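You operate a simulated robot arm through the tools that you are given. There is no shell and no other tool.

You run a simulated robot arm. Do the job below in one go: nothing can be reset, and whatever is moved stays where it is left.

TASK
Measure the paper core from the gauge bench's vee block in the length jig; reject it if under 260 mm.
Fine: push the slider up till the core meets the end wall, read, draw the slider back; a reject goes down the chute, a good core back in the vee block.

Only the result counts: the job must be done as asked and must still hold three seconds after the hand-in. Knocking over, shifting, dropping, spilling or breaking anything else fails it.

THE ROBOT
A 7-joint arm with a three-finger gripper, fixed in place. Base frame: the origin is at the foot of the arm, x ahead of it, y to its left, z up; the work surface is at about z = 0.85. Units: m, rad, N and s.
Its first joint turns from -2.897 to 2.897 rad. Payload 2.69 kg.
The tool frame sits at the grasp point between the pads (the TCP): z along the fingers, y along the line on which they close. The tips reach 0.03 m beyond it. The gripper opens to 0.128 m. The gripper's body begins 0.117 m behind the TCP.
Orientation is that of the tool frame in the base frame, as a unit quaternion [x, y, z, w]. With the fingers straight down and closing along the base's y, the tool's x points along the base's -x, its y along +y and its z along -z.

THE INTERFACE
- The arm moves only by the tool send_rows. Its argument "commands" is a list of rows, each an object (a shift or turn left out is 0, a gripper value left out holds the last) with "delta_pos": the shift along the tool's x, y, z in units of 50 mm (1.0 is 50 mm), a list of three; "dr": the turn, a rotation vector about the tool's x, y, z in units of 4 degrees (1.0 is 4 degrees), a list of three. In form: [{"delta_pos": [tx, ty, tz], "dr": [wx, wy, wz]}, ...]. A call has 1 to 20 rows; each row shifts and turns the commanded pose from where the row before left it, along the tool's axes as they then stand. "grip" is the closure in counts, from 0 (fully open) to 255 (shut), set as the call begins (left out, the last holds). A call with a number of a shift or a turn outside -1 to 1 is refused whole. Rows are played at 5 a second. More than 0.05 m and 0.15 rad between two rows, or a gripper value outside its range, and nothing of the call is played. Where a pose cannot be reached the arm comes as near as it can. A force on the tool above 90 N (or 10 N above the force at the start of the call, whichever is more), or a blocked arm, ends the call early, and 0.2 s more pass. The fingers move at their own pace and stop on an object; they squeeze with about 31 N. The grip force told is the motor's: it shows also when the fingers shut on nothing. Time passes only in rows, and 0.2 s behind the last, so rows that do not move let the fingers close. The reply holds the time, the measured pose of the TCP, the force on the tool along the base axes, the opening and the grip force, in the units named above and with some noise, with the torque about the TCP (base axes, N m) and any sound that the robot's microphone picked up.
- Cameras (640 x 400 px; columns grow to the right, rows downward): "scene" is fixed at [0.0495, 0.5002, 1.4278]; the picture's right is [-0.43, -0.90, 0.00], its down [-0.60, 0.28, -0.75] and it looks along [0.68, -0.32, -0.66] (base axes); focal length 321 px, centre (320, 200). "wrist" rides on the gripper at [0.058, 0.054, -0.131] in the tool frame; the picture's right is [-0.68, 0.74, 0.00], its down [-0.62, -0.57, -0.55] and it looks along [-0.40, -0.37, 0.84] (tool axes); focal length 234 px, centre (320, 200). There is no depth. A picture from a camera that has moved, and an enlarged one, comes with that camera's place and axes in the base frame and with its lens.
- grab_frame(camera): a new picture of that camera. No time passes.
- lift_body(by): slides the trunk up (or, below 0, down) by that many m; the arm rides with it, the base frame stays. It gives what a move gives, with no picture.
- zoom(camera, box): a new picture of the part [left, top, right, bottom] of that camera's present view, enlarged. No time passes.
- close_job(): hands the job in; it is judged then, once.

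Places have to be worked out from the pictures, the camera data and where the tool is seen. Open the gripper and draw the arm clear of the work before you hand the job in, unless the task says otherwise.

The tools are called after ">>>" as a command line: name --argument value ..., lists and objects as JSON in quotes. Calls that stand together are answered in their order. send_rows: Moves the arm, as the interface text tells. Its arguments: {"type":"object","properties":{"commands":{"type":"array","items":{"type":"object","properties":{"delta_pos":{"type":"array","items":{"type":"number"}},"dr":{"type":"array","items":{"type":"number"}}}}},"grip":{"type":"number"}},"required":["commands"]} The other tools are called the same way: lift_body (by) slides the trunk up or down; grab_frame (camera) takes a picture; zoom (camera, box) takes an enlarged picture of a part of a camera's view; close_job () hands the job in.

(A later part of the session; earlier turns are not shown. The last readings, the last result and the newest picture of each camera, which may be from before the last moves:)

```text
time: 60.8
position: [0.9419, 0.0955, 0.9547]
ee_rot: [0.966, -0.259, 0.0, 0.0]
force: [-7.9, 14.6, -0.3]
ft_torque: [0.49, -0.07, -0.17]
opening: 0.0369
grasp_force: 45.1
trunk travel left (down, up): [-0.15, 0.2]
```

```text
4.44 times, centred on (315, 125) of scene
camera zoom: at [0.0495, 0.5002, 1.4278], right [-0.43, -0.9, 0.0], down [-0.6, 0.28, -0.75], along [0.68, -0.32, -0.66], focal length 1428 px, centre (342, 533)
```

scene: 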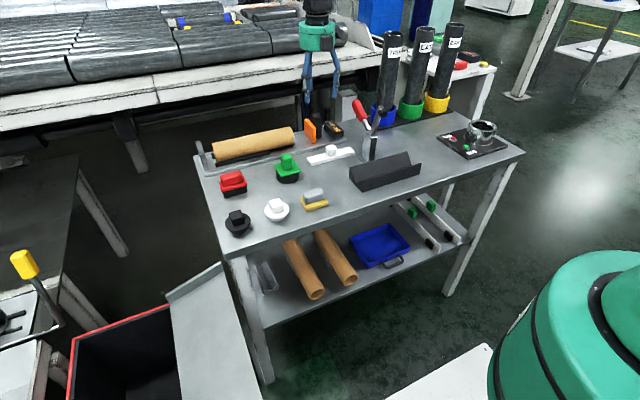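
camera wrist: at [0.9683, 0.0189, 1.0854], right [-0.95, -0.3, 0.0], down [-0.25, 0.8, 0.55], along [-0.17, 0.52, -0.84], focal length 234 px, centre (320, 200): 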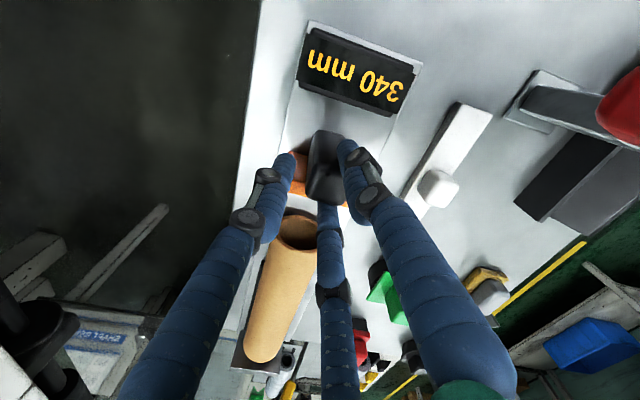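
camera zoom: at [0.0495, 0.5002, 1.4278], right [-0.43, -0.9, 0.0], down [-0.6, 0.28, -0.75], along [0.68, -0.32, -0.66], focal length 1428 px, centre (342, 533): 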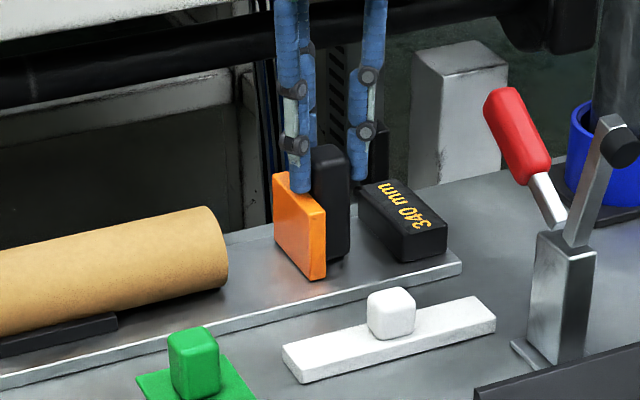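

Gripped on the handle; the +y force shows the slider resting on its back stop. I begin pushing the slider toward +y in small steps, watching force and display.

>>> send_rows --commands '[{"delta_pos": [-0.05, -0.0866, 0]}, {"delta_pos": [-0.05, -0.0866, 0]}, {"delta_pos": [0, 0, 0]}]'

>>> send_rows --commands '[{"delta_pos": [-0.1, -0.1732, 0]}, {"delta_pos": [-0.1, -0.1732, 0]}, {"delta_pos": [0, 0, 0]}]'

>>> grab_frame --camera "wrist"

>>> zoom --camera "scene" --box '[190, 80, 370, 190]'

```text
time: 61.6
position: [0.9433, 0.1027, 0.9535]
ee_rot: [0.966, -0.259, 0.0, 0.0]
force: [-10.9, -1.4, 0.5]
ft_torque: [-0.11, 0.85, -0.06]
opening: 0.0369
grasp_force: 45.5
trunk travel left (down, up): [-0.15, 0.2]
```

```text
time: 62.4
position: [0.9427, 0.1236, 0.9544]
ee_rot: [0.966, -0.259, 0.0, 0.0]
force: [-13.7, 1.4, 0.0]
ft_torque: [-0.01, 0.56, -0.01]
opening: 0.037
grasp_force: 44.8
trunk travel left (down, up): [-0.15, 0.2]
```

```text
taken
camera wrist: at [0.9682, 0.0481, 1.0854], right [-0.95, -0.3, 0.0], down [-0.25, 0.8, 0.55], along [-0.16, 0.52, -0.84], focal length 234 px, centre (320, 200)
```

wrist: 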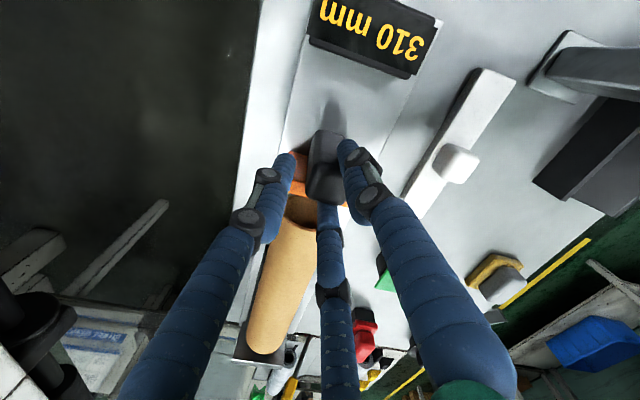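

```text
3.56 times, centred on (280, 135) of scene
camera zoom: at [0.0495, 0.5002, 1.4278], right [-0.43, -0.9, 0.0], down [-0.6, 0.28, -0.75], along [0.68, -0.32, -0.66], focal length 1142 px, centre (462, 431)
```

zoom: 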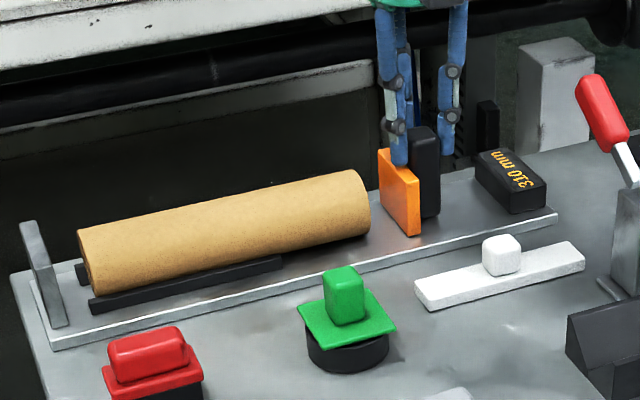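

The slider moves and the display follows (310 mm). I correct a slight x misalignment and keep pushing.

>>> send_rows --commands '[{"delta_pos": [-0.035, 0.02, 0]}, {"delta_pos": [-0.1, -0.1732, 0]}, {"delta_pos": [-0.1, -0.1732, 0]}, {"delta_pos": [0, 0, 0]}]'

>>> send_rows --commands '[{"delta_pos": [-0.05, -0.0866, 0]}, {"delta_pos": [-0.05, -0.0866, 0]}, {"delta_pos": [0, 0, 0]}]'

>>> grab_frame --camera "wrist"

>>> zoom --camera "scene" --box '[190, 80, 370, 190]'

```text
time: 63.4
position: [0.9432, 0.1445, 0.9536]
ee_rot: [0.966, -0.259, 0.001, 0.0]
force: [11.6, 0.7, -4.3]
ft_torque: [-0.02, -1.14, 0.0]
opening: 0.037
grasp_force: 44.9
trunk travel left (down, up): [-0.15, 0.2]
```

```text
time: 64.2
position: [0.9432, 0.1544, 0.9544]
ee_rot: [0.966, -0.258, -0.001, 0.0]
force: [19.8, 0.8, -2.1]
ft_torque: [0.01, -0.95, -0.02]
opening: 0.0371
grasp_force: 45.1
trunk travel left (down, up): [-0.15, 0.2]
```

```text
taken
camera wrist: at [0.968, 0.078, 1.0855], right [-0.95, -0.3, 0.0], down [-0.25, 0.8, 0.55], along [-0.16, 0.52, -0.84], focal length 234 px, centre (320, 200)
```

wrist: 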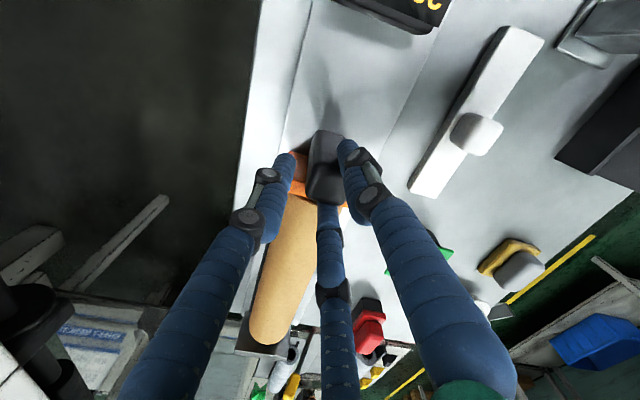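

```text
3.56 times, centred on (280, 135) of scene
camera zoom: at [0.0495, 0.5002, 1.4278], right [-0.43, -0.9, 0.0], down [-0.6, 0.28, -0.75], along [0.68, -0.32, -0.66], focal length 1142 px, centre (462, 431)
```

zoom: 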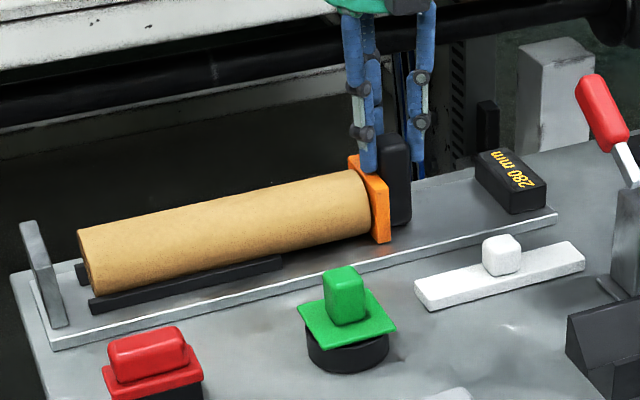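

Display shows 280 mm, the plate is just reaching the core. I ease the sideways load and keep pushing in small steps.

>>> send_rows --commands '[{"delta_pos": [0.022, -0.013, 0]}, {"delta_pos": [-0.04, -0.0693, 0]}, {"delta_pos": [-0.04, -0.0693, 0]}, {"delta_pos": [0, 0, 0]}]'

>>> send_rows --commands '[{"delta_pos": [-0.04, -0.0693, 0]}, {"delta_pos": [-0.02, -0.0346, 0]}, {"delta_pos": [0, 0, 0]}]'

>>> zoom --camera "scene" --box '[190, 80, 370, 190]'

>>> zoom --camera "scene" --box '[310, 110, 350, 150]'

```text
time: 65.2
position: [0.9419, 0.1624, 0.955]
ee_rot: [0.966, -0.259, -0.001, 0.0]
force: [8.7, -1.1, 9.7]
ft_torque: [-0.05, 0.66, 0.01]
opening: 0.0368
grasp_force: 44.7
trunk travel left (down, up): [-0.15, 0.2]
```

```text
time: 66.0
position: [0.942, 0.168, 0.9529]
ee_rot: [0.966, -0.259, 0.0, 0.0]
force: [2.3, -0.8, 10.7]
ft_torque: [0.0, 0.06, 0.01]
opening: 0.0371
grasp_force: 45.0
trunk travel left (down, up): [-0.15, 0.2]
```

```text
3.56 times, centred on (280, 135) of scene
camera zoom: at [0.0495, 0.5002, 1.4278], right [-0.43, -0.9, 0.0], down [-0.6, 0.28, -0.75], along [0.68, -0.32, -0.66], focal length 1142 px, centre (462, 431)
```

zoom: 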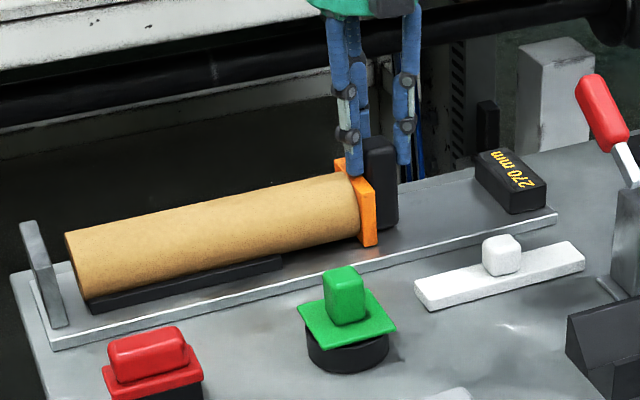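

```text
10.00 times, centred on (330, 130) of scene
camera zoom: at [0.0495, 0.5002, 1.4278], right [-0.43, -0.9, 0.0], down [-0.6, 0.28, -0.75], along [0.68, -0.32, -0.66], focal length 3212 px, centre (220, 900)
```

zoom: 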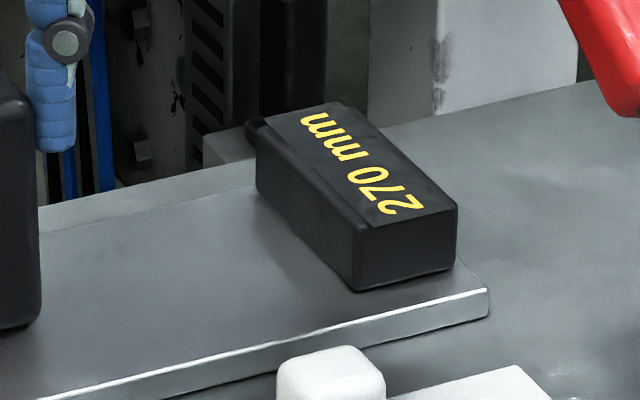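

Display reads 270 mm; the core's far end is now close to the wall. I continue in 2–3 mm steps, reading the display and force each time.

>>> send_rows --commands '[{"delta_pos": [-0.02, -0.0346, 0]}, {"delta_pos": [0, 0, 0]}]'

>>> zoom --camera "scene" --box '[310, 110, 350, 150]'

>>> send_rows --commands '[{"delta_pos": [-0.02, -0.0346, 0]}, {"delta_pos": [0, 0, 0]}]'

>>> zoom --camera "scene" --box '[310, 110, 350, 150]'

>>> zoom --camera "scene" --box '[190, 80, 370, 190]'

```text
time: 66.6
position: [0.9418, 0.1699, 0.9539]
ee_rot: [0.966, -0.259, 0.0, 0.001]
force: [1.1, -2.1, 10.8]
ft_torque: [-0.05, 0.31, 0.02]
opening: 0.0369
grasp_force: 44.6
trunk travel left (down, up): [-0.15, 0.2]
```

```text
10.00 times, centred on (330, 130) of scene
camera zoom: at [0.0495, 0.5002, 1.4278], right [-0.43, -0.9, 0.0], down [-0.6, 0.28, -0.75], along [0.68, -0.32, -0.66], focal length 3212 px, centre (220, 900)
```

zoom: 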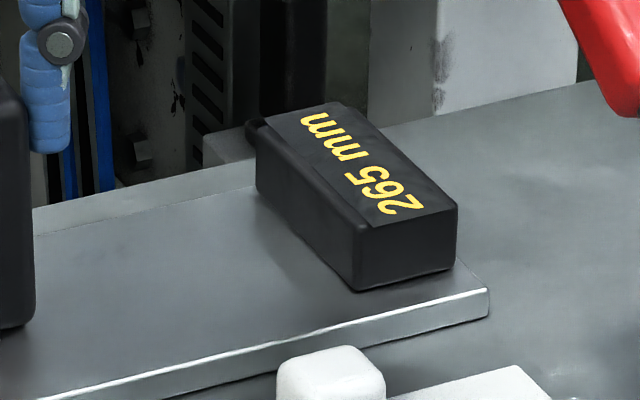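

```text
time: 67.2
position: [0.9421, 0.1717, 0.9545]
ee_rot: [0.966, -0.259, 0.0, 0.0]
force: [0.6, -1.3, 10.5]
ft_torque: [-0.06, 0.33, 0.01]
opening: 0.0371
grasp_force: 44.9
trunk travel left (down, up): [-0.15, 0.2]
```

```text
10.00 times, centred on (330, 130) of scene
camera zoom: at [0.0495, 0.5002, 1.4278], right [-0.43, -0.9, 0.0], down [-0.6, 0.28, -0.75], along [0.68, -0.32, -0.66], focal length 3212 px, centre (220, 900)
```

zoom: 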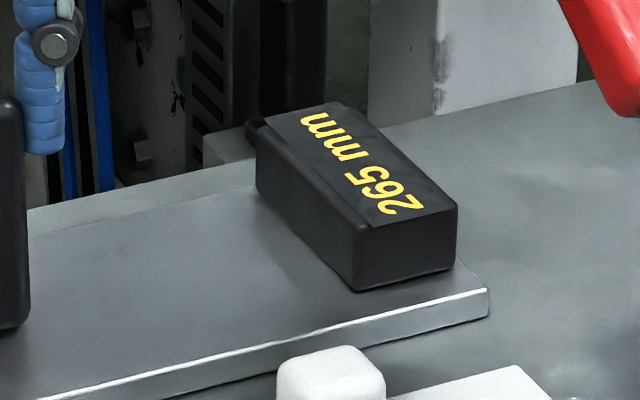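

```text
3.56 times, centred on (280, 135) of scene
camera zoom: at [0.0495, 0.5002, 1.4278], right [-0.43, -0.9, 0.0], down [-0.6, 0.28, -0.75], along [0.68, -0.32, -0.66], focal length 1142 px, centre (462, 431)
```

zoom: 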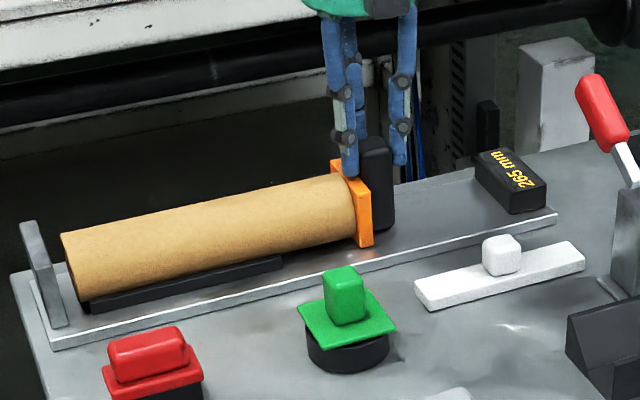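

The display steps in 5 mm (265 mm now) and the core has not yet met the wall. I relieve a small vertical load and continue pushing gently.

>>> send_rows --commands '[{"delta_pos": [-0.02, -0.0346, -0.02]}, {"delta_pos": [0, 0, 0]}]'

>>> send_rows --commands '[{"delta_pos": [-0.02, -0.0346, 0]}, {"delta_pos": [0, 0, 0]}]'

>>> zoom --camera "scene" --box '[310, 110, 350, 150]'

>>> zoom --camera "scene" --box '[190, 120, 250, 180]'

```text
time: 67.8
position: [0.9439, 0.1736, 0.9532]
ee_rot: [0.966, -0.258, 0.0, 0.0]
force: [3.1, -0.7, 2.5]
ft_torque: [-0.02, -0.76, -0.01]
opening: 0.037
grasp_force: 45.2
trunk travel left (down, up): [-0.15, 0.2]
```

```text
time: 68.4
position: [0.9423, 0.1758, 0.9536]
ee_rot: [0.966, -0.259, 0.0, 0.0]
force: [0.1, -0.7, 1.0]
ft_torque: [0.0, -0.41, 0.02]
opening: 0.0368
grasp_force: 44.6
trunk travel left (down, up): [-0.15, 0.2]
```

```text
10.00 times, centred on (330, 130) of scene
camera zoom: at [0.0495, 0.5002, 1.4278], right [-0.43, -0.9, 0.0], down [-0.6, 0.28, -0.75], along [0.68, -0.32, -0.66], focal length 3212 px, centre (220, 900)
```

zoom: 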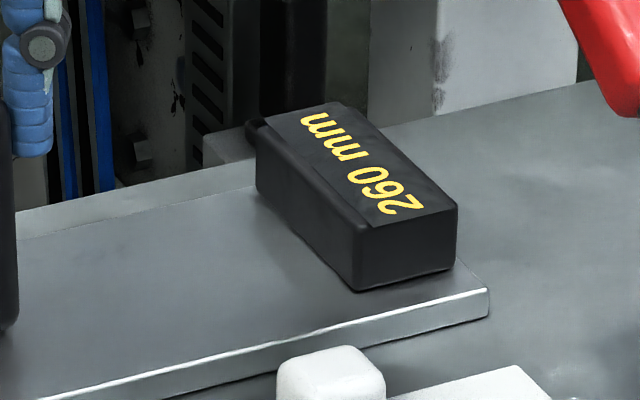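

```text
6.67 times, centred on (220, 150) of scene
camera zoom: at [0.0495, 0.5002, 1.4278], right [-0.43, -0.9, 0.0], down [-0.6, 0.28, -0.75], along [0.68, -0.32, -0.66], focal length 2141 px, centre (987, 533)
```

zoom: 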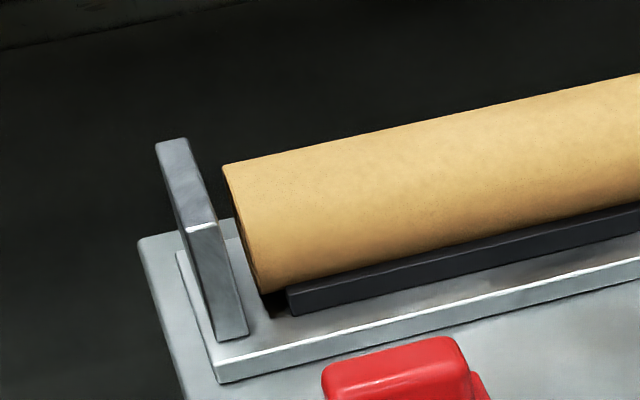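

The display now reads 260 mm but the core still shows a gap of roughly 12 mm to the end wall, so it is not yet a valid reading. I keep pushing.

>>> send_rows --commands '[{"delta_pos": [-0.02, -0.0346, 0]}, {"delta_pos": [-0.02, -0.0346, 0]}, {"delta_pos": [0, 0, 0]}]'

>>> send_rows --commands '[{"delta_pos": [-0.02, -0.0346, 0]}, {"delta_pos": [0, 0, 0]}]'

>>> zoom --camera "scene" --box '[310, 110, 350, 150]'

>>> zoom --camera "scene" --box '[190, 120, 250, 180]'

```text
time: 69.2
position: [0.9418, 0.1802, 0.9545]
ee_rot: [0.966, -0.259, 0.0, 0.0]
force: [0.7, -1.3, -4.0]
ft_torque: [-0.02, -0.15, -0.02]
opening: 0.037
grasp_force: 45.3
trunk travel left (down, up): [-0.15, 0.2]
```

```text
time: 69.8
position: [0.9422, 0.1815, 0.9547]
ee_rot: [0.966, -0.259, 0.0, 0.0]
force: [0.8, -0.3, -4.5]
ft_torque: [0.01, -0.11, 0.0]
opening: 0.0368
grasp_force: 44.9
trunk travel left (down, up): [-0.15, 0.2]
```

```text
10.00 times, centred on (330, 130) of scene
camera zoom: at [0.0495, 0.5002, 1.4278], right [-0.43, -0.9, 0.0], down [-0.6, 0.28, -0.75], along [0.68, -0.32, -0.66], focal length 3212 px, centre (220, 900)
```

zoom: 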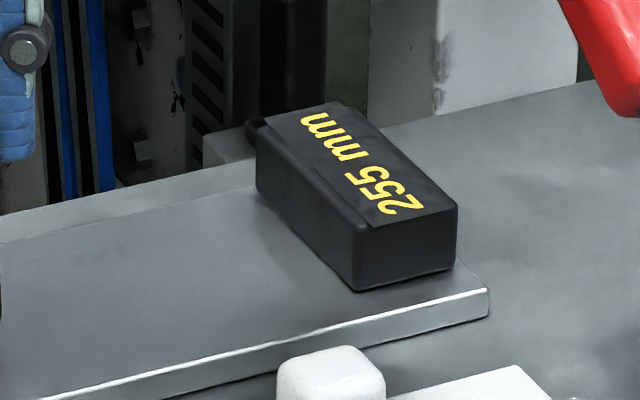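

```text
6.67 times, centred on (220, 150) of scene
camera zoom: at [0.0495, 0.5002, 1.4278], right [-0.43, -0.9, 0.0], down [-0.6, 0.28, -0.75], along [0.68, -0.32, -0.66], focal length 2141 px, centre (987, 533)
```

zoom: 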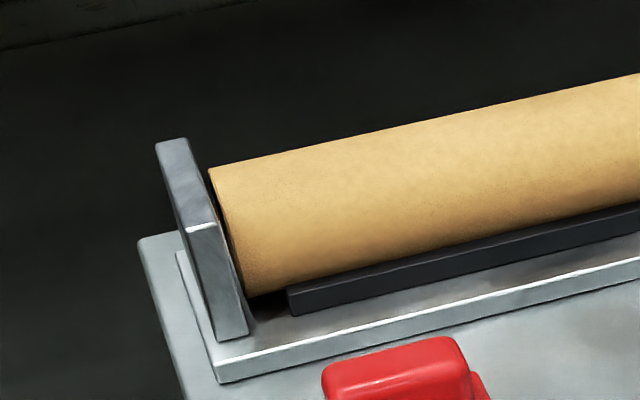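

Display is 255 mm and the core is still moving freely, with a few millimetres to go. I continue in fine steps until the force rises.

>>> send_rows --commands '[{"delta_pos": [-0.02, -0.0346, 0]}, {"delta_pos": [0, 0, 0]}]'

>>> send_rows --commands '[{"delta_pos": [-0.02, -0.0346, 0]}, {"delta_pos": [0, 0, 0]}]'

>>> zoom --camera "scene" --box '[310, 110, 350, 150]'

>>> zoom --camera "scene" --box '[190, 120, 250, 180]'

```text
time: 70.4
position: [0.9428, 0.1848, 0.9547]
ee_rot: [0.966, -0.26, -0.001, -0.001]
force: [1.0, -1.2, -7.3]
ft_torque: [-0.04, -0.12, -0.01]
opening: 0.037
grasp_force: 44.6
trunk travel left (down, up): [-0.15, 0.2]
```

```text
time: 71.0
position: [0.9416, 0.1857, 0.9541]
ee_rot: [0.966, -0.259, 0.0, -0.001]
force: [-0.2, -4.2, -6.1]
ft_torque: [-0.14, -0.2, 0.11]
opening: 0.0369
grasp_force: 45.7
trunk travel left (down, up): [-0.15, 0.2]
```

```text
10.00 times, centred on (330, 130) of scene
camera zoom: at [0.0495, 0.5002, 1.4278], right [-0.43, -0.9, 0.0], down [-0.6, 0.28, -0.75], along [0.68, -0.32, -0.66], focal length 3212 px, centre (220, 900)
```

zoom: 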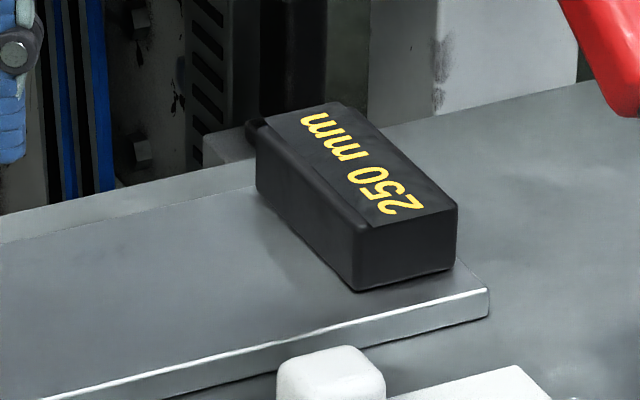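

```text
6.67 times, centred on (220, 150) of scene
camera zoom: at [0.0495, 0.5002, 1.4278], right [-0.43, -0.9, 0.0], down [-0.6, 0.28, -0.75], along [0.68, -0.32, -0.66], focal length 2141 px, centre (987, 533)
```

zoom: 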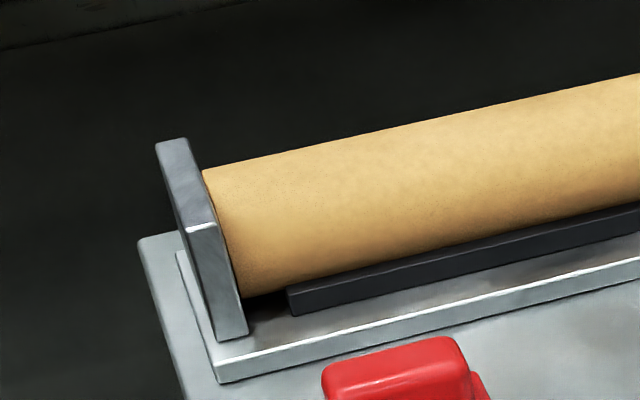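

Fy has risen to −4 N and the core appears to meet the wall; display 250 mm. One more small push confirms firm contact.

>>> send_rows --commands '[{"delta_pos": [-0.01, -0.0173, 0]}, {"delta_pos": [0, 0, 0]}]'

>>> zoom --camera "scene" --box '[310, 110, 350, 150]'

>>> zoom --camera "scene" --box '[190, 80, 370, 190]'

>>> grab_frame --camera "wrist"

```text
time: 71.6
position: [0.9415, 0.1852, 0.9545]
ee_rot: [0.966, -0.258, 0.0, 0.001]
force: [-1.0, -16.5, -8.5]
ft_torque: [-0.5, -0.22, 0.23]
opening: 0.0369
grasp_force: 45.4
trunk travel left (down, up): [-0.15, 0.2]
```

```text
10.00 times, centred on (330, 130) of scene
camera zoom: at [0.0495, 0.5002, 1.4278], right [-0.43, -0.9, 0.0], down [-0.6, 0.28, -0.75], along [0.68, -0.32, -0.66], focal length 3212 px, centre (220, 900)
```

zoom: 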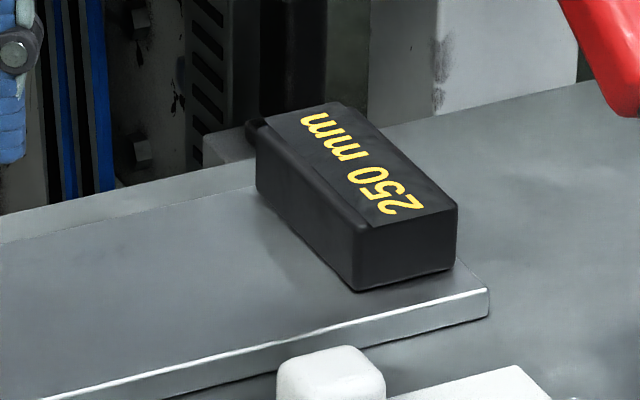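

```text
3.56 times, centred on (280, 135) of scene
camera zoom: at [0.0495, 0.5002, 1.4278], right [-0.43, -0.9, 0.0], down [-0.6, 0.28, -0.75], along [0.68, -0.32, -0.66], focal length 1142 px, centre (462, 431)
```

zoom: 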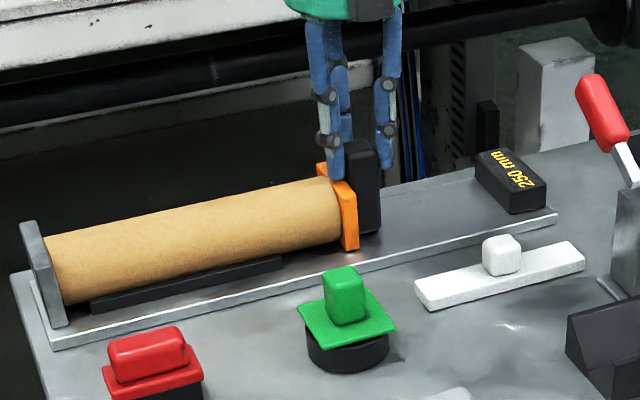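

```text
taken
camera wrist: at [0.9682, 0.1091, 1.0854], right [-0.95, -0.3, 0.0], down [-0.25, 0.8, 0.55], along [-0.17, 0.52, -0.84], focal length 234 px, centre (320, 200)
```

wrist: 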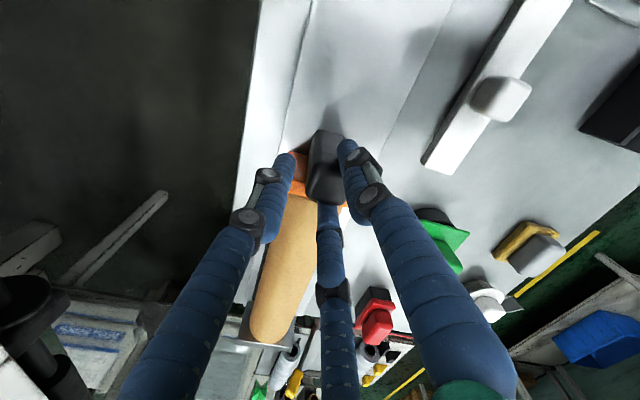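

Firm contact (Fy −16 N) with the display steady at 250 mm, below 260 mm: the core is a reject. Now I draw the slider back toward its start.

>>> send_rows --commands '[{"delta_pos": [0.05, 0.0866, 0]}, {"delta_pos": [0.1, 0.1732, 0]}, {"delta_pos": [0.1, 0.1732, 0]}, {"delta_pos": [0.1, 0.1732, 0]}, {"delta_pos": [0.1, 0.1732, 0]}, {"delta_pos": [0.1, 0.1732, 0]}, {"delta_pos": [0.1, 0.1732, 0]}, {"delta_pos": [0, 0, 0]}]'

>>> zoom --camera "scene" --box '[190, 80, 370, 190]'

```text
time: 73.4
position: [0.9422, 0.121, 0.955]
ee_rot: [0.966, -0.259, 0.0, 0.001]
force: [-4.2, -1.2, -8.4]
ft_torque: [0.04, 0.51, 0.03]
opening: 0.0372
grasp_force: 44.8
trunk travel left (down, up): [-0.15, 0.2]
```

```text
3.56 times, centred on (280, 135) of scene
camera zoom: at [0.0495, 0.5002, 1.4278], right [-0.43, -0.9, 0.0], down [-0.6, 0.28, -0.75], along [0.68, -0.32, -0.66], focal length 1142 px, centre (462, 431)
```

zoom: 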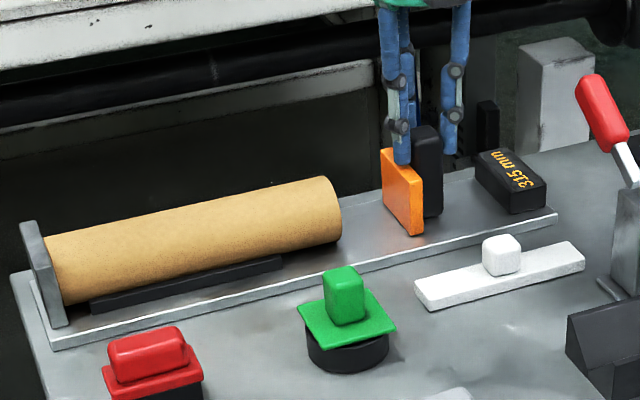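

The slider returns (315 mm). I draw it back the rest of the way to its stop, gently at the end.

>>> send_rows --commands '[{"delta_pos": [0.1, 0.1732, 0]}, {"delta_pos": [0.08, 0.1386, 0]}, {"delta_pos": [0.04, 0.0693, 0]}, {"delta_pos": [0, 0, 0]}]'

>>> zoom --camera "scene" --box '[310, 110, 350, 150]'

```text
time: 74.4
position: [0.9419, 0.1, 0.9541]
ee_rot: [0.966, -0.259, 0.0, 0.0]
force: [-3.3, 0.2, -10.3]
ft_torque: [0.04, -0.45, -0.03]
opening: 0.0371
grasp_force: 45.3
trunk travel left (down, up): [-0.15, 0.2]
```

```text
10.00 times, centred on (330, 130) of scene
camera zoom: at [0.0495, 0.5002, 1.4278], right [-0.43, -0.9, 0.0], down [-0.6, 0.28, -0.75], along [0.68, -0.32, -0.66], focal length 3212 px, centre (220, 900)
```

zoom: 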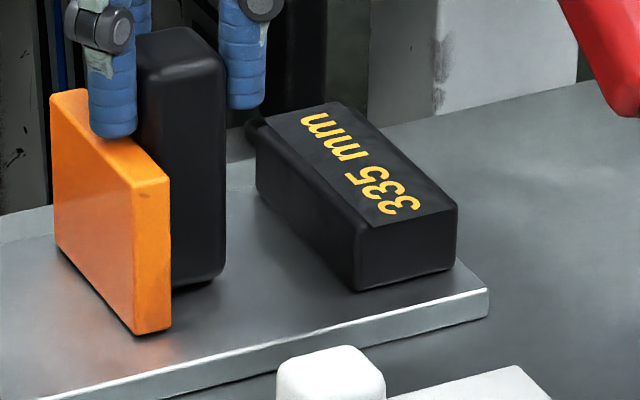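

Display is at 335 mm; I draw the last few millimetres to reach the 340 stop.

>>> send_rows --commands '[{"delta_pos": [0.025, 0.0433, 0]}, {"delta_pos": [0.02, 0.0346, 0]}, {"delta_pos": [0, 0, 0]}]'

>>> zoom --camera "scene" --box '[310, 110, 350, 150]'

```text
time: 75.2
position: [0.9433, 0.095, 0.9536]
ee_rot: [0.966, -0.258, 0.0, 0.0]
force: [-1.3, 2.0, -12.1]
ft_torque: [0.1, -0.2, -0.01]
opening: 0.0369
grasp_force: 44.9
trunk travel left (down, up): [-0.15, 0.2]
```

```text
10.00 times, centred on (330, 130) of scene
camera zoom: at [0.0495, 0.5002, 1.4278], right [-0.43, -0.9, 0.0], down [-0.6, 0.28, -0.75], along [0.68, -0.32, -0.66], focal length 3212 px, centre (220, 900)
```

zoom: 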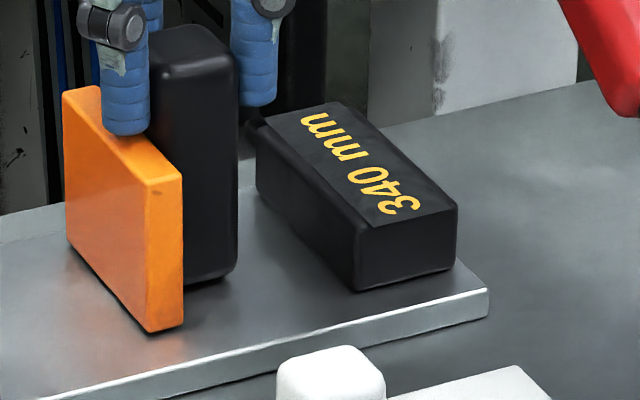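

The slider is back at 340 mm. I release the handle and rise clear.

>>> send_rows --commands '[{"delta_pos": [0, 0, 0]}, {"delta_pos": [0, 0, 0]}]' --grip 135

>>> send_rows --commands '[{"delta_pos": [0, 0, -0.4]}, {"delta_pos": [0, 0, -0.5]}, {"delta_pos": [0, 0, -0.6]}, {"delta_pos": [0, 0, 0]}]'

>>> grab_frame --camera "wrist"

>>> zoom --camera "scene" --box '[190, 80, 370, 190]'

```text
time: 75.8
position: [0.9426, 0.0953, 0.9555]
ee_rot: [0.966, -0.259, 0.0, 0.0]
force: [-0.1, 0.5, -0.2]
ft_torque: [0.03, 0.05, -0.01]
opening: 0.0603
grasp_force: 0.1
trunk travel left (down, up): [-0.15, 0.2]
```

```text
time: 76.8
position: [0.9413, 0.0946, 1.0309]
ee_rot: [0.966, -0.259, 0.0, 0.0]
force: [-0.6, 1.5, 0.6]
ft_torque: [-0.01, -0.06, -0.06]
opening: 0.0603
grasp_force: 0.1
trunk travel left (down, up): [-0.15, 0.2]
```

```text
taken
camera wrist: at [0.967, 0.0185, 1.1618], right [-0.95, -0.3, 0.0], down [-0.25, 0.8, 0.55], along [-0.16, 0.52, -0.84], focal length 234 px, centre (320, 200)
```

wrist: 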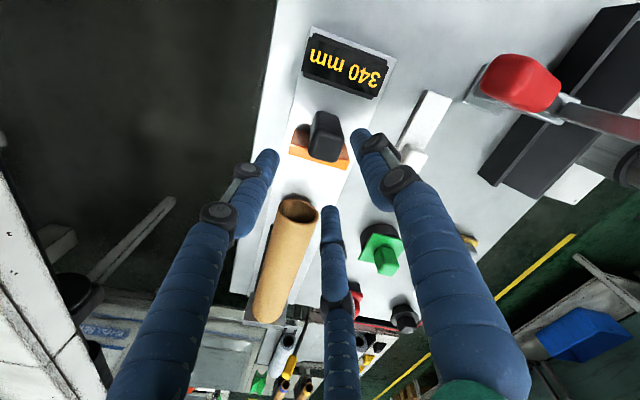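

```text
3.56 times, centred on (280, 135) of scene
camera zoom: at [0.0495, 0.5002, 1.4278], right [-0.43, -0.9, 0.0], down [-0.6, 0.28, -0.75], along [0.68, -0.32, -0.66], focal length 1142 px, centre (462, 431)
```

zoom: 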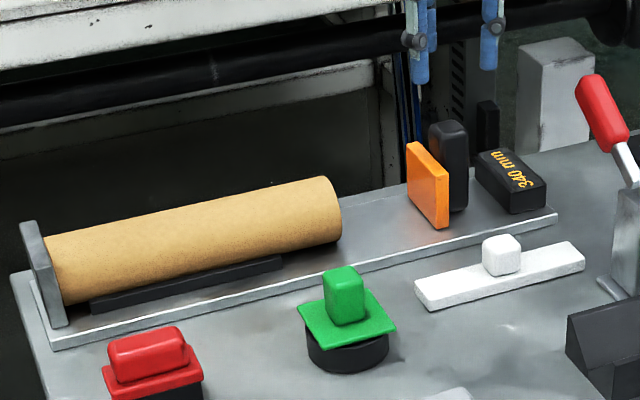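

Slider home, display 340, core resting against the end wall with its near end at y≈0.214. I move over the core (TCP ≈(0.9225, 0.297)) with fingers opened to about 100 mm.

>>> send_rows --commands '[{"delta_pos": [-0.4, -0.548, 0]}, {"delta_pos": [-0.4, -0.548, 0]}, {"delta_pos": [-0.4, -0.548, 0]}, {"delta_pos": [-0.4, -0.548, 0]}, {"delta_pos": [-0.4, -0.548, 0]}, {"delta_pos": [-0.35, -0.57, 0]}, {"delta_pos": [0, 0, 0]}]' --grip 55

>>> grab_frame --camera "wrist"

```text
time: 78.4
position: [0.9229, 0.3011, 1.0299]
ee_rot: [0.966, -0.259, 0.0, -0.001]
force: [-0.2, 1.4, -0.8]
ft_torque: [-0.05, 0.01, 0.0]
opening: 0.1006
grasp_force: 0.1
trunk travel left (down, up): [-0.15, 0.2]
```

```text
taken
camera wrist: at [0.9488, 0.2232, 1.161], right [-0.95, -0.3, 0.0], down [-0.25, 0.8, 0.55], along [-0.16, 0.52, -0.84], focal length 234 px, centre (320, 200)
```

wrist: 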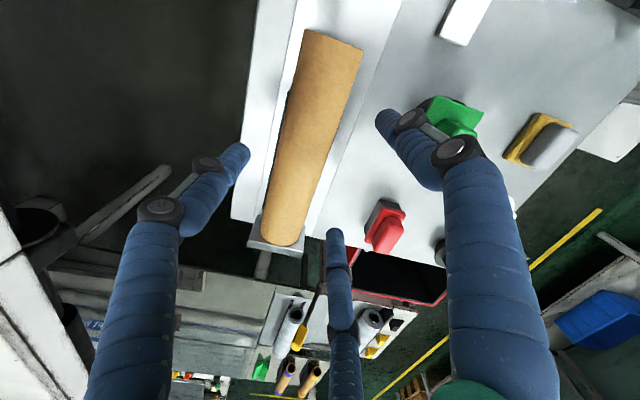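

Alignment looks right. I lower onto the core to the earlier gripping height of about 0.908.

>>> send_rows --commands '[{"delta_pos": [0, 0, 0.5]}, {"delta_pos": [0, 0, 0.5]}, {"delta_pos": [0, 0, 0.5]}, {"delta_pos": [0, 0, 0.4]}, {"delta_pos": [0, 0, 0.3]}, {"delta_pos": [0, 0, 0.12]}, {"delta_pos": [0, 0, 0.08]}, {"delta_pos": [0, 0, 0]}]'

>>> zoom --camera "scene" --box '[190, 80, 330, 180]'

>>> grab_frame --camera "wrist"

```text
time: 80.2
position: [0.9233, 0.2975, 0.9097]
ee_rot: [0.966, -0.258, 0.001, -0.001]
force: [0.1, 0.1, -0.4]
ft_torque: [-0.06, 0.02, -0.01]
opening: 0.1001
grasp_force: 0.1
trunk travel left (down, up): [-0.15, 0.2]
```

```text
4.00 times, centred on (260, 130) of scene
camera zoom: at [0.0495, 0.5002, 1.4278], right [-0.43, -0.9, 0.0], down [-0.6, 0.28, -0.75], along [0.68, -0.32, -0.66], focal length 1285 px, centre (560, 480)
```

zoom: 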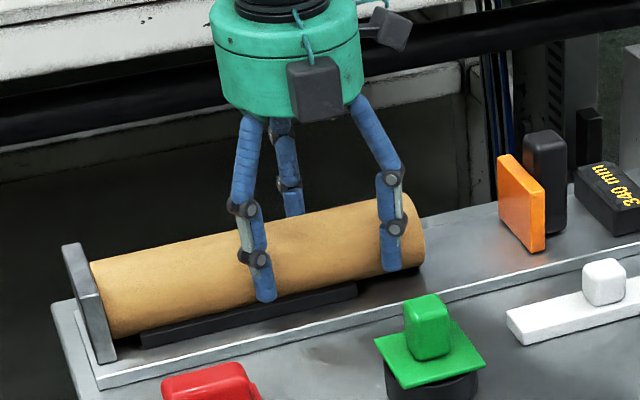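

```text
taken
camera wrist: at [0.9487, 0.2211, 1.0413], right [-0.95, -0.3, 0.0], down [-0.25, 0.8, 0.55], along [-0.16, 0.52, -0.84], focal length 234 px, centre (320, 200)
```

wrist: 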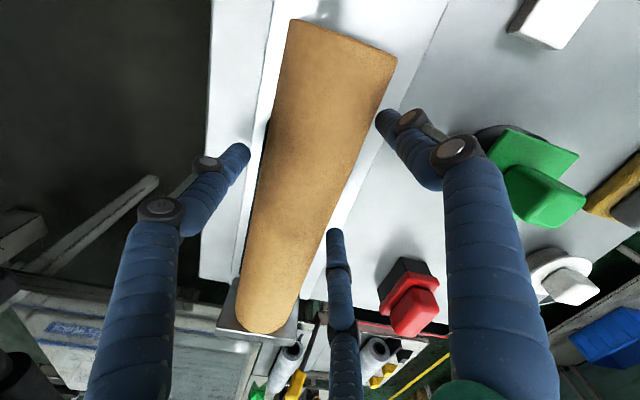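

Fingers straddle the core cleanly. I lower 3 mm more for a deeper hold and close in stages.

>>> send_rows --commands '[{"delta_pos": [0, 0, 0.06]}, {"delta_pos": [0, 0, 0]}]'

>>> send_rows --commands '[{"delta_pos": [0, 0, 0]}, {"delta_pos": [0, 0, 0]}]' --grip 85

>>> send_rows --commands '[{"delta_pos": [0, 0, 0]}, {"delta_pos": [0, 0, 0]}, {"delta_pos": [0, 0, 0]}]' --grip 102

```text
time: 80.8
position: [0.9226, 0.2975, 0.9062]
ee_rot: [0.966, -0.258, 0.0, -0.001]
force: [-0.2, 0.2, 0.3]
ft_torque: [0.03, -0.02, -0.01]
opening: 0.1
grasp_force: 0.0
trunk travel left (down, up): [-0.15, 0.2]
```

```text
time: 81.4
position: [0.9223, 0.2966, 0.907]
ee_rot: [0.966, -0.259, 0.0, 0.001]
force: [-0.1, 0.6, 0.3]
ft_torque: [0.0, -0.01, -0.01]
opening: 0.0852
grasp_force: 0.0
trunk travel left (down, up): [-0.15, 0.2]
```

```text
time: 82.2
position: [0.9225, 0.2972, 0.9079]
ee_rot: [0.966, -0.259, 0.001, 0.0]
force: [-0.3, -0.2, 0.8]
ft_torque: [0.0, 0.01, 0.07]
opening: 0.0824
grasp_force: 31.1
trunk travel left (down, up): [-0.15, 0.2]
```

Gripped evenly at 82 mm. I lift a few millimetres and check, easing slightly away from the wall.

>>> send_rows --commands '[{"delta_pos": [0, 0, -0.06]}, {"delta_pos": [0.03, 0.052, -0.04]}, {"delta_pos": [0, 0, -0.1]}, {"delta_pos": [0, 0, 0]}]'

>>> zoom --camera "scene" --box '[190, 80, 330, 180]'

```text
time: 83.2
position: [0.9224, 0.2935, 0.9166]
ee_rot: [0.966, -0.258, 0.0, 0.0]
force: [-0.1, -0.5, -1.9]
ft_torque: [-0.03, 0.04, 0.03]
opening: 0.0822
grasp_force: 31.2
trunk travel left (down, up): [-0.15, 0.2]
```

```text
4.00 times, centred on (260, 130) of scene
camera zoom: at [0.0495, 0.5002, 1.4278], right [-0.43, -0.9, 0.0], down [-0.6, 0.28, -0.75], along [0.68, -0.32, -0.66], focal length 1285 px, centre (560, 480)
```

zoom: 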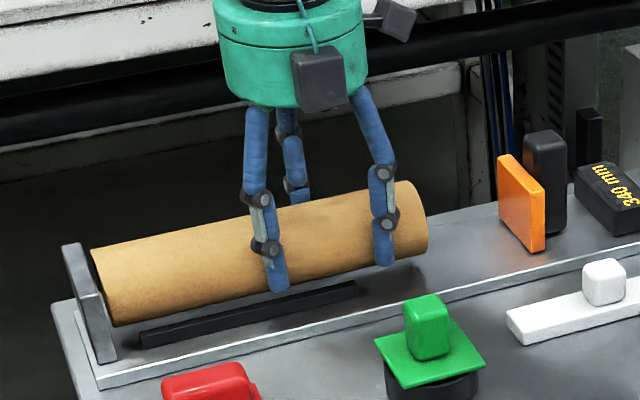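

The core is held level and free. I lift it well clear and carry it back toward the chute side of the bench.

>>> send_rows --commands '[{"delta_pos": [0, 0, -0.5]}, {"delta_pos": [0, 0, -0.7]}, {"delta_pos": [0, 0, -0.8]}, {"delta_pos": [0, 0, -0.8]}, {"delta_pos": [0, 0, -0.8]}, {"delta_pos": [0, 0, -0.5]}, {"delta_pos": [0, 0, 0]}]'

>>> send_rows --commands '[{"delta_pos": [-0.52, 0.22, 0]}, {"delta_pos": [-0.52, 0.22, 0]}, {"delta_pos": [-0.52, 0.22, 0]}, {"delta_pos": [-0.52, 0.22, 0]}, {"delta_pos": [-0.52, 0.22, 0]}, {"delta_pos": [-0.52, 0.22, 0]}, {"delta_pos": [-0.52, 0.22, 0]}, {"delta_pos": [-0.52, 0.22, 0]}, {"delta_pos": [-0.52, 0.22, 0]}, {"delta_pos": [-0.52, 0.22, 0]}, {"delta_pos": [-0.52, 0.22, 0]}, {"delta_pos": [-0.52, 0.22, 0]}, {"delta_pos": [-0.52, 0.22, 0]}, {"delta_pos": [-0.52, 0.22, 0]}, {"delta_pos": [-0.52, 0.22, 0]}, {"delta_pos": [-0.52, 0.22, 0]}, {"delta_pos": [-0.43, 0.21, 0]}, {"delta_pos": [0, 0, 0]}]'

>>> grab_frame --camera "scene"

>>> grab_frame --camera "wrist"

```text
time: 84.8
position: [0.9232, 0.2946, 1.1221]
ee_rot: [0.966, -0.259, 0.0, 0.0]
force: [-0.9, -0.3, -2.7]
ft_torque: [-0.09, 0.0, 0.01]
opening: 0.0823
grasp_force: 31.0
trunk travel left (down, up): [-0.15, 0.2]
```

```text
time: 88.6
position: [0.4496, 0.3499, 1.1224]
ee_rot: [0.966, -0.259, -0.001, -0.001]
force: [0.5, -0.2, -1.0]
ft_torque: [-0.05, -0.04, -0.01]
opening: 0.0822
grasp_force: 31.2
trunk travel left (down, up): [-0.15, 0.2]
```

```text
taken
```

scene: 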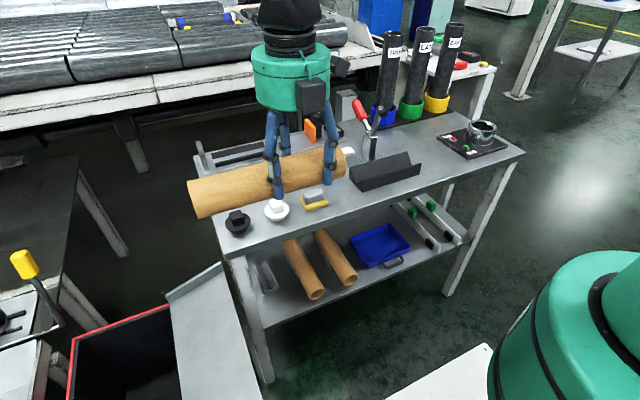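

```text
taken
camera wrist: at [0.476, 0.275, 1.2533], right [-0.95, -0.3, 0.0], down [-0.25, 0.8, 0.55], along [-0.16, 0.52, -0.84], focal length 234 px, centre (320, 200)
```

wrist: 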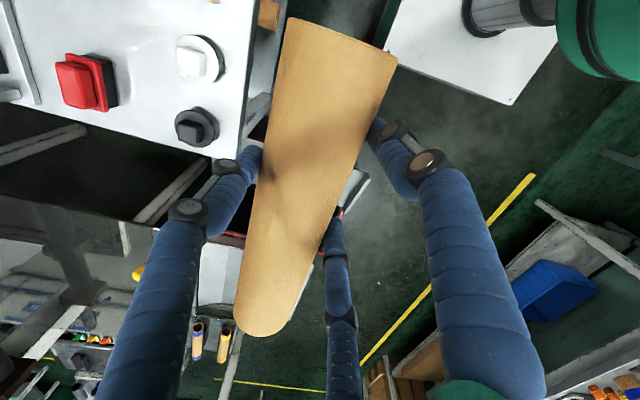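

Holding well. Now I rotate the hand 90° so the core lies along x, across the chute, so that it will roll down it.

>>> send_rows --commands '[{"dr": [0, 0, 1]}, {"dr": [0, 0, 1]}, {"dr": [0, 0, 1]}, {"dr": [0, 0, 1]}, {"dr": [0, 0, 1]}, {"dr": [0, 0, 1]}, {"dr": [0, 0, 1]}, {"dr": [0, 0, 1]}, {"dr": [0, 0, 1]}, {"dr": [0, 0, 1]}, {"dr": [0, 0, 1]}, {"dr": [0, 0, 1]}, {"dr": [0, 0, 1]}, {"dr": [0, 0, 1]}, {"dr": [0, 0, 1]}, {"dr": [0, 0, 1]}, {"dr": [0, 0, 1]}, {"dr": [0, 0, 1]}, {"dr": [0, 0, 1]}, {"dr": [0, 0, 1]}]'

>>> send_rows --commands '[{"dr": [0, 0, 1]}, {"dr": [0, 0, 1]}, {"dr": [0, 0, 0.5]}, {"dr": [0, 0, 0]}]'

>>> grab_frame --camera "scene"

>>> grab_frame --camera "wrist"

```text
time: 92.8
position: [0.4511, 0.3516, 1.1223]
ee_rot: [-0.573, 0.82, -0.001, -0.001]
force: [-0.4, 0.0, 0.2]
ft_torque: [0.05, 0.06, -0.03]
opening: 0.082
grasp_force: 30.7
trunk travel left (down, up): [-0.15, 0.2]
```

```text
time: 93.8
position: [0.4507, 0.3527, 1.1219]
ee_rot: [-0.5, 0.866, 0.0, 0.0]
force: [-0.3, 0.2, -1.0]
ft_torque: [0.03, 0.05, -0.04]
opening: 0.082
grasp_force: 31.1
trunk travel left (down, up): [-0.15, 0.2]
```

```text
taken
```

scene: 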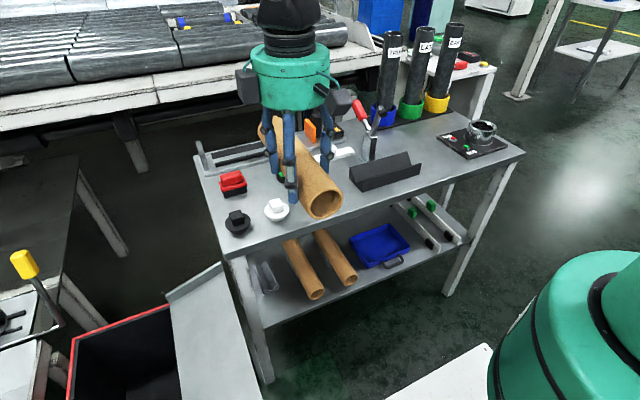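

```text
taken
camera wrist: at [0.3771, 0.3274, 1.2533], right [-0.3, 0.95, 0.0], down [0.8, 0.25, 0.55], along [0.52, 0.16, -0.84], focal length 234 px, centre (320, 200)
```

wrist: 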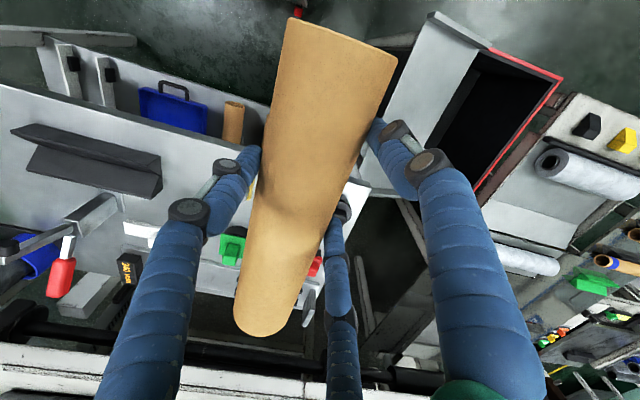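

The core now lies along x. The wrist camera sees the chute and bin well, so I zoom to locate the chute precisely.

>>> zoom --camera "wrist" --box '[340, 0, 580, 210]'

>>> zoom --camera "scene" --box '[60, 240, 300, 400]'

```text
1.90 times, centred on (460, 105) of wrist
camera zoom: at [0.3771, 0.3274, 1.2533], right [-0.3, 0.95, 0.0], down [0.8, 0.25, 0.55], along [0.52, 0.16, -0.84], focal length 446 px, centre (53, 381)
```

zoom: 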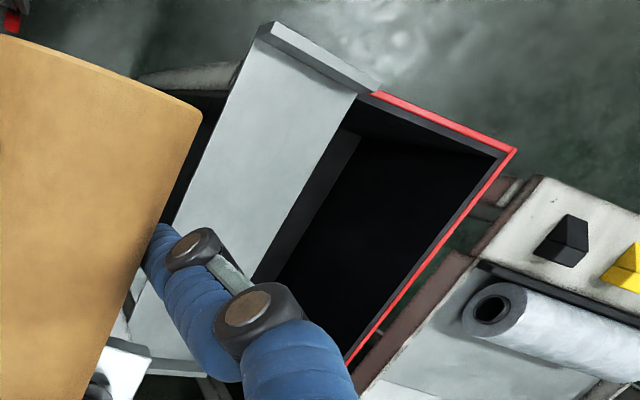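

```text
2.50 times, centred on (180, 320) of scene
camera zoom: at [0.0495, 0.5002, 1.4278], right [-0.43, -0.9, 0.0], down [-0.6, 0.28, -0.75], along [0.68, -0.32, -0.66], focal length 803 px, centre (670, -100)
```

zoom: 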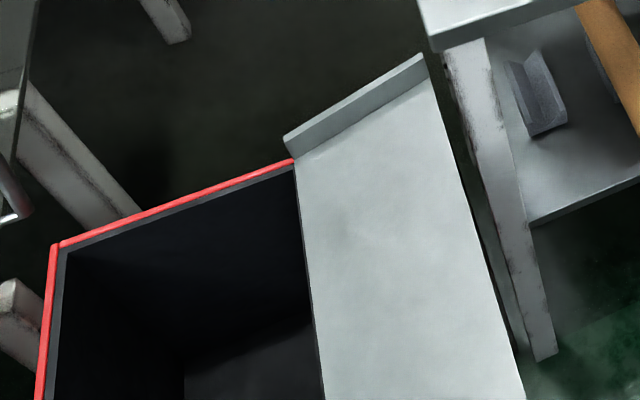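

The chute's upper edge is at y≈0.513, z≈0.68, falling to y≈0.68, z≈0.61–0.64 at the bin; it spans x≈0.275–0.65. I move the core over the upper half of the plate (core centre about x 0.475, y 0.575), still high.

>>> send_rows --commands '[{"delta_pos": [-0.487, 0.335, 0]}, {"delta_pos": [-0.487, 0.335, 0]}, {"delta_pos": [-0.487, 0.335, 0]}, {"delta_pos": [-0.487, 0.335, 0]}, {"delta_pos": [-0.487, 0.335, 0]}, {"delta_pos": [-0.487, 0.335, 0]}, {"delta_pos": [-0.487, 0.335, 0]}, {"delta_pos": [-0.487, 0.335, 0]}, {"delta_pos": [0, 0, 0]}]'

>>> grab_frame --camera "scene"

>>> grab_frame --camera "wrist"

```text
time: 95.8
position: [0.4321, 0.5871, 1.1216]
ee_rot: [-0.5, 0.866, 0.0, 0.0]
force: [-0.3, 0.8, -2.4]
ft_torque: [-0.03, 0.05, 0.03]
opening: 0.082
grasp_force: 30.8
trunk travel left (down, up): [-0.15, 0.2]
```

```text
taken
```

scene: 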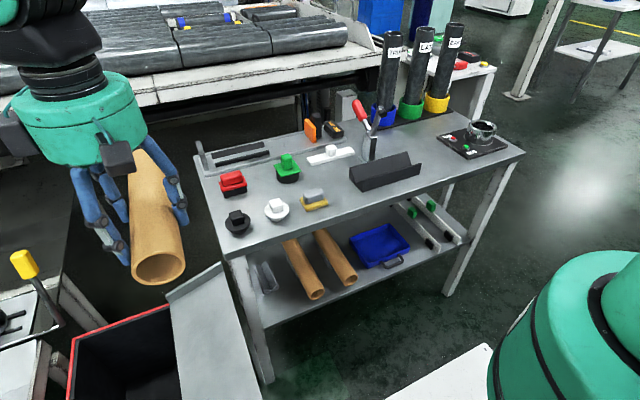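

```text
taken
camera wrist: at [0.3585, 0.563, 1.2527], right [-0.3, 0.95, 0.0], down [0.8, 0.25, 0.55], along [0.52, 0.16, -0.84], focal length 234 px, centre (320, 200)
```

wrist: 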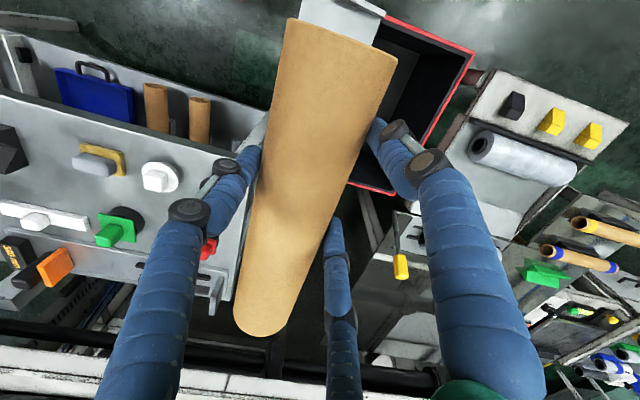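

Clear path down. I descend toward the chute in steps, keeping an eye on the force.

>>> send_rows --commands '[{"delta_pos": [0, 0, 0.6]}, {"delta_pos": [0, 0, 0.6]}, {"delta_pos": [0, 0, 0.6]}, {"delta_pos": [0, 0, 0.6]}, {"delta_pos": [0, 0, 0.6]}, {"delta_pos": [0, 0, 0.6]}, {"delta_pos": [0, 0, 0.6]}, {"delta_pos": [0, 0, 0.6]}, {"delta_pos": [0, 0, 0.6]}, {"delta_pos": [0, 0, 0.6]}, {"delta_pos": [0, 0, 0]}]'

>>> grab_frame --camera "scene"

>>> grab_frame --camera "wrist"

```text
time: 98.2
position: [0.432, 0.5883, 0.8217]
ee_rot: [-0.5, 0.866, 0.001, 0.0]
force: [-0.1, 0.6, -1.7]
ft_torque: [-0.02, 0.08, -0.01]
opening: 0.0821
grasp_force: 31.3
trunk travel left (down, up): [-0.15, 0.2]
```

```text
taken
```

scene: 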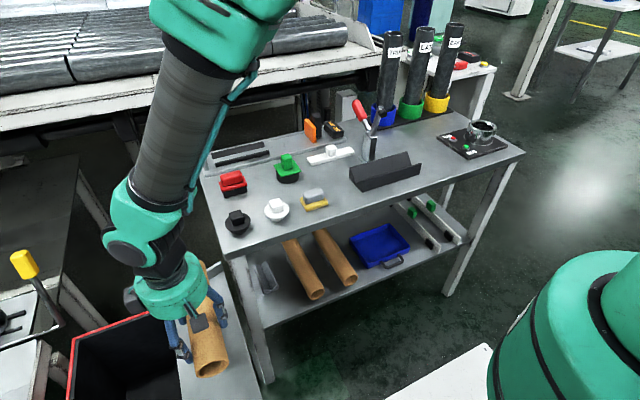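

```text
taken
camera wrist: at [0.3587, 0.5639, 0.9525], right [-0.3, 0.95, 0.0], down [0.8, 0.25, 0.55], along [0.52, 0.16, -0.84], focal length 234 px, centre (320, 200)
```

wrist: 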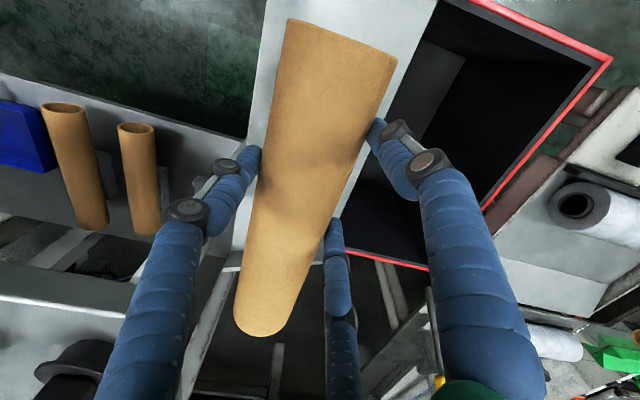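

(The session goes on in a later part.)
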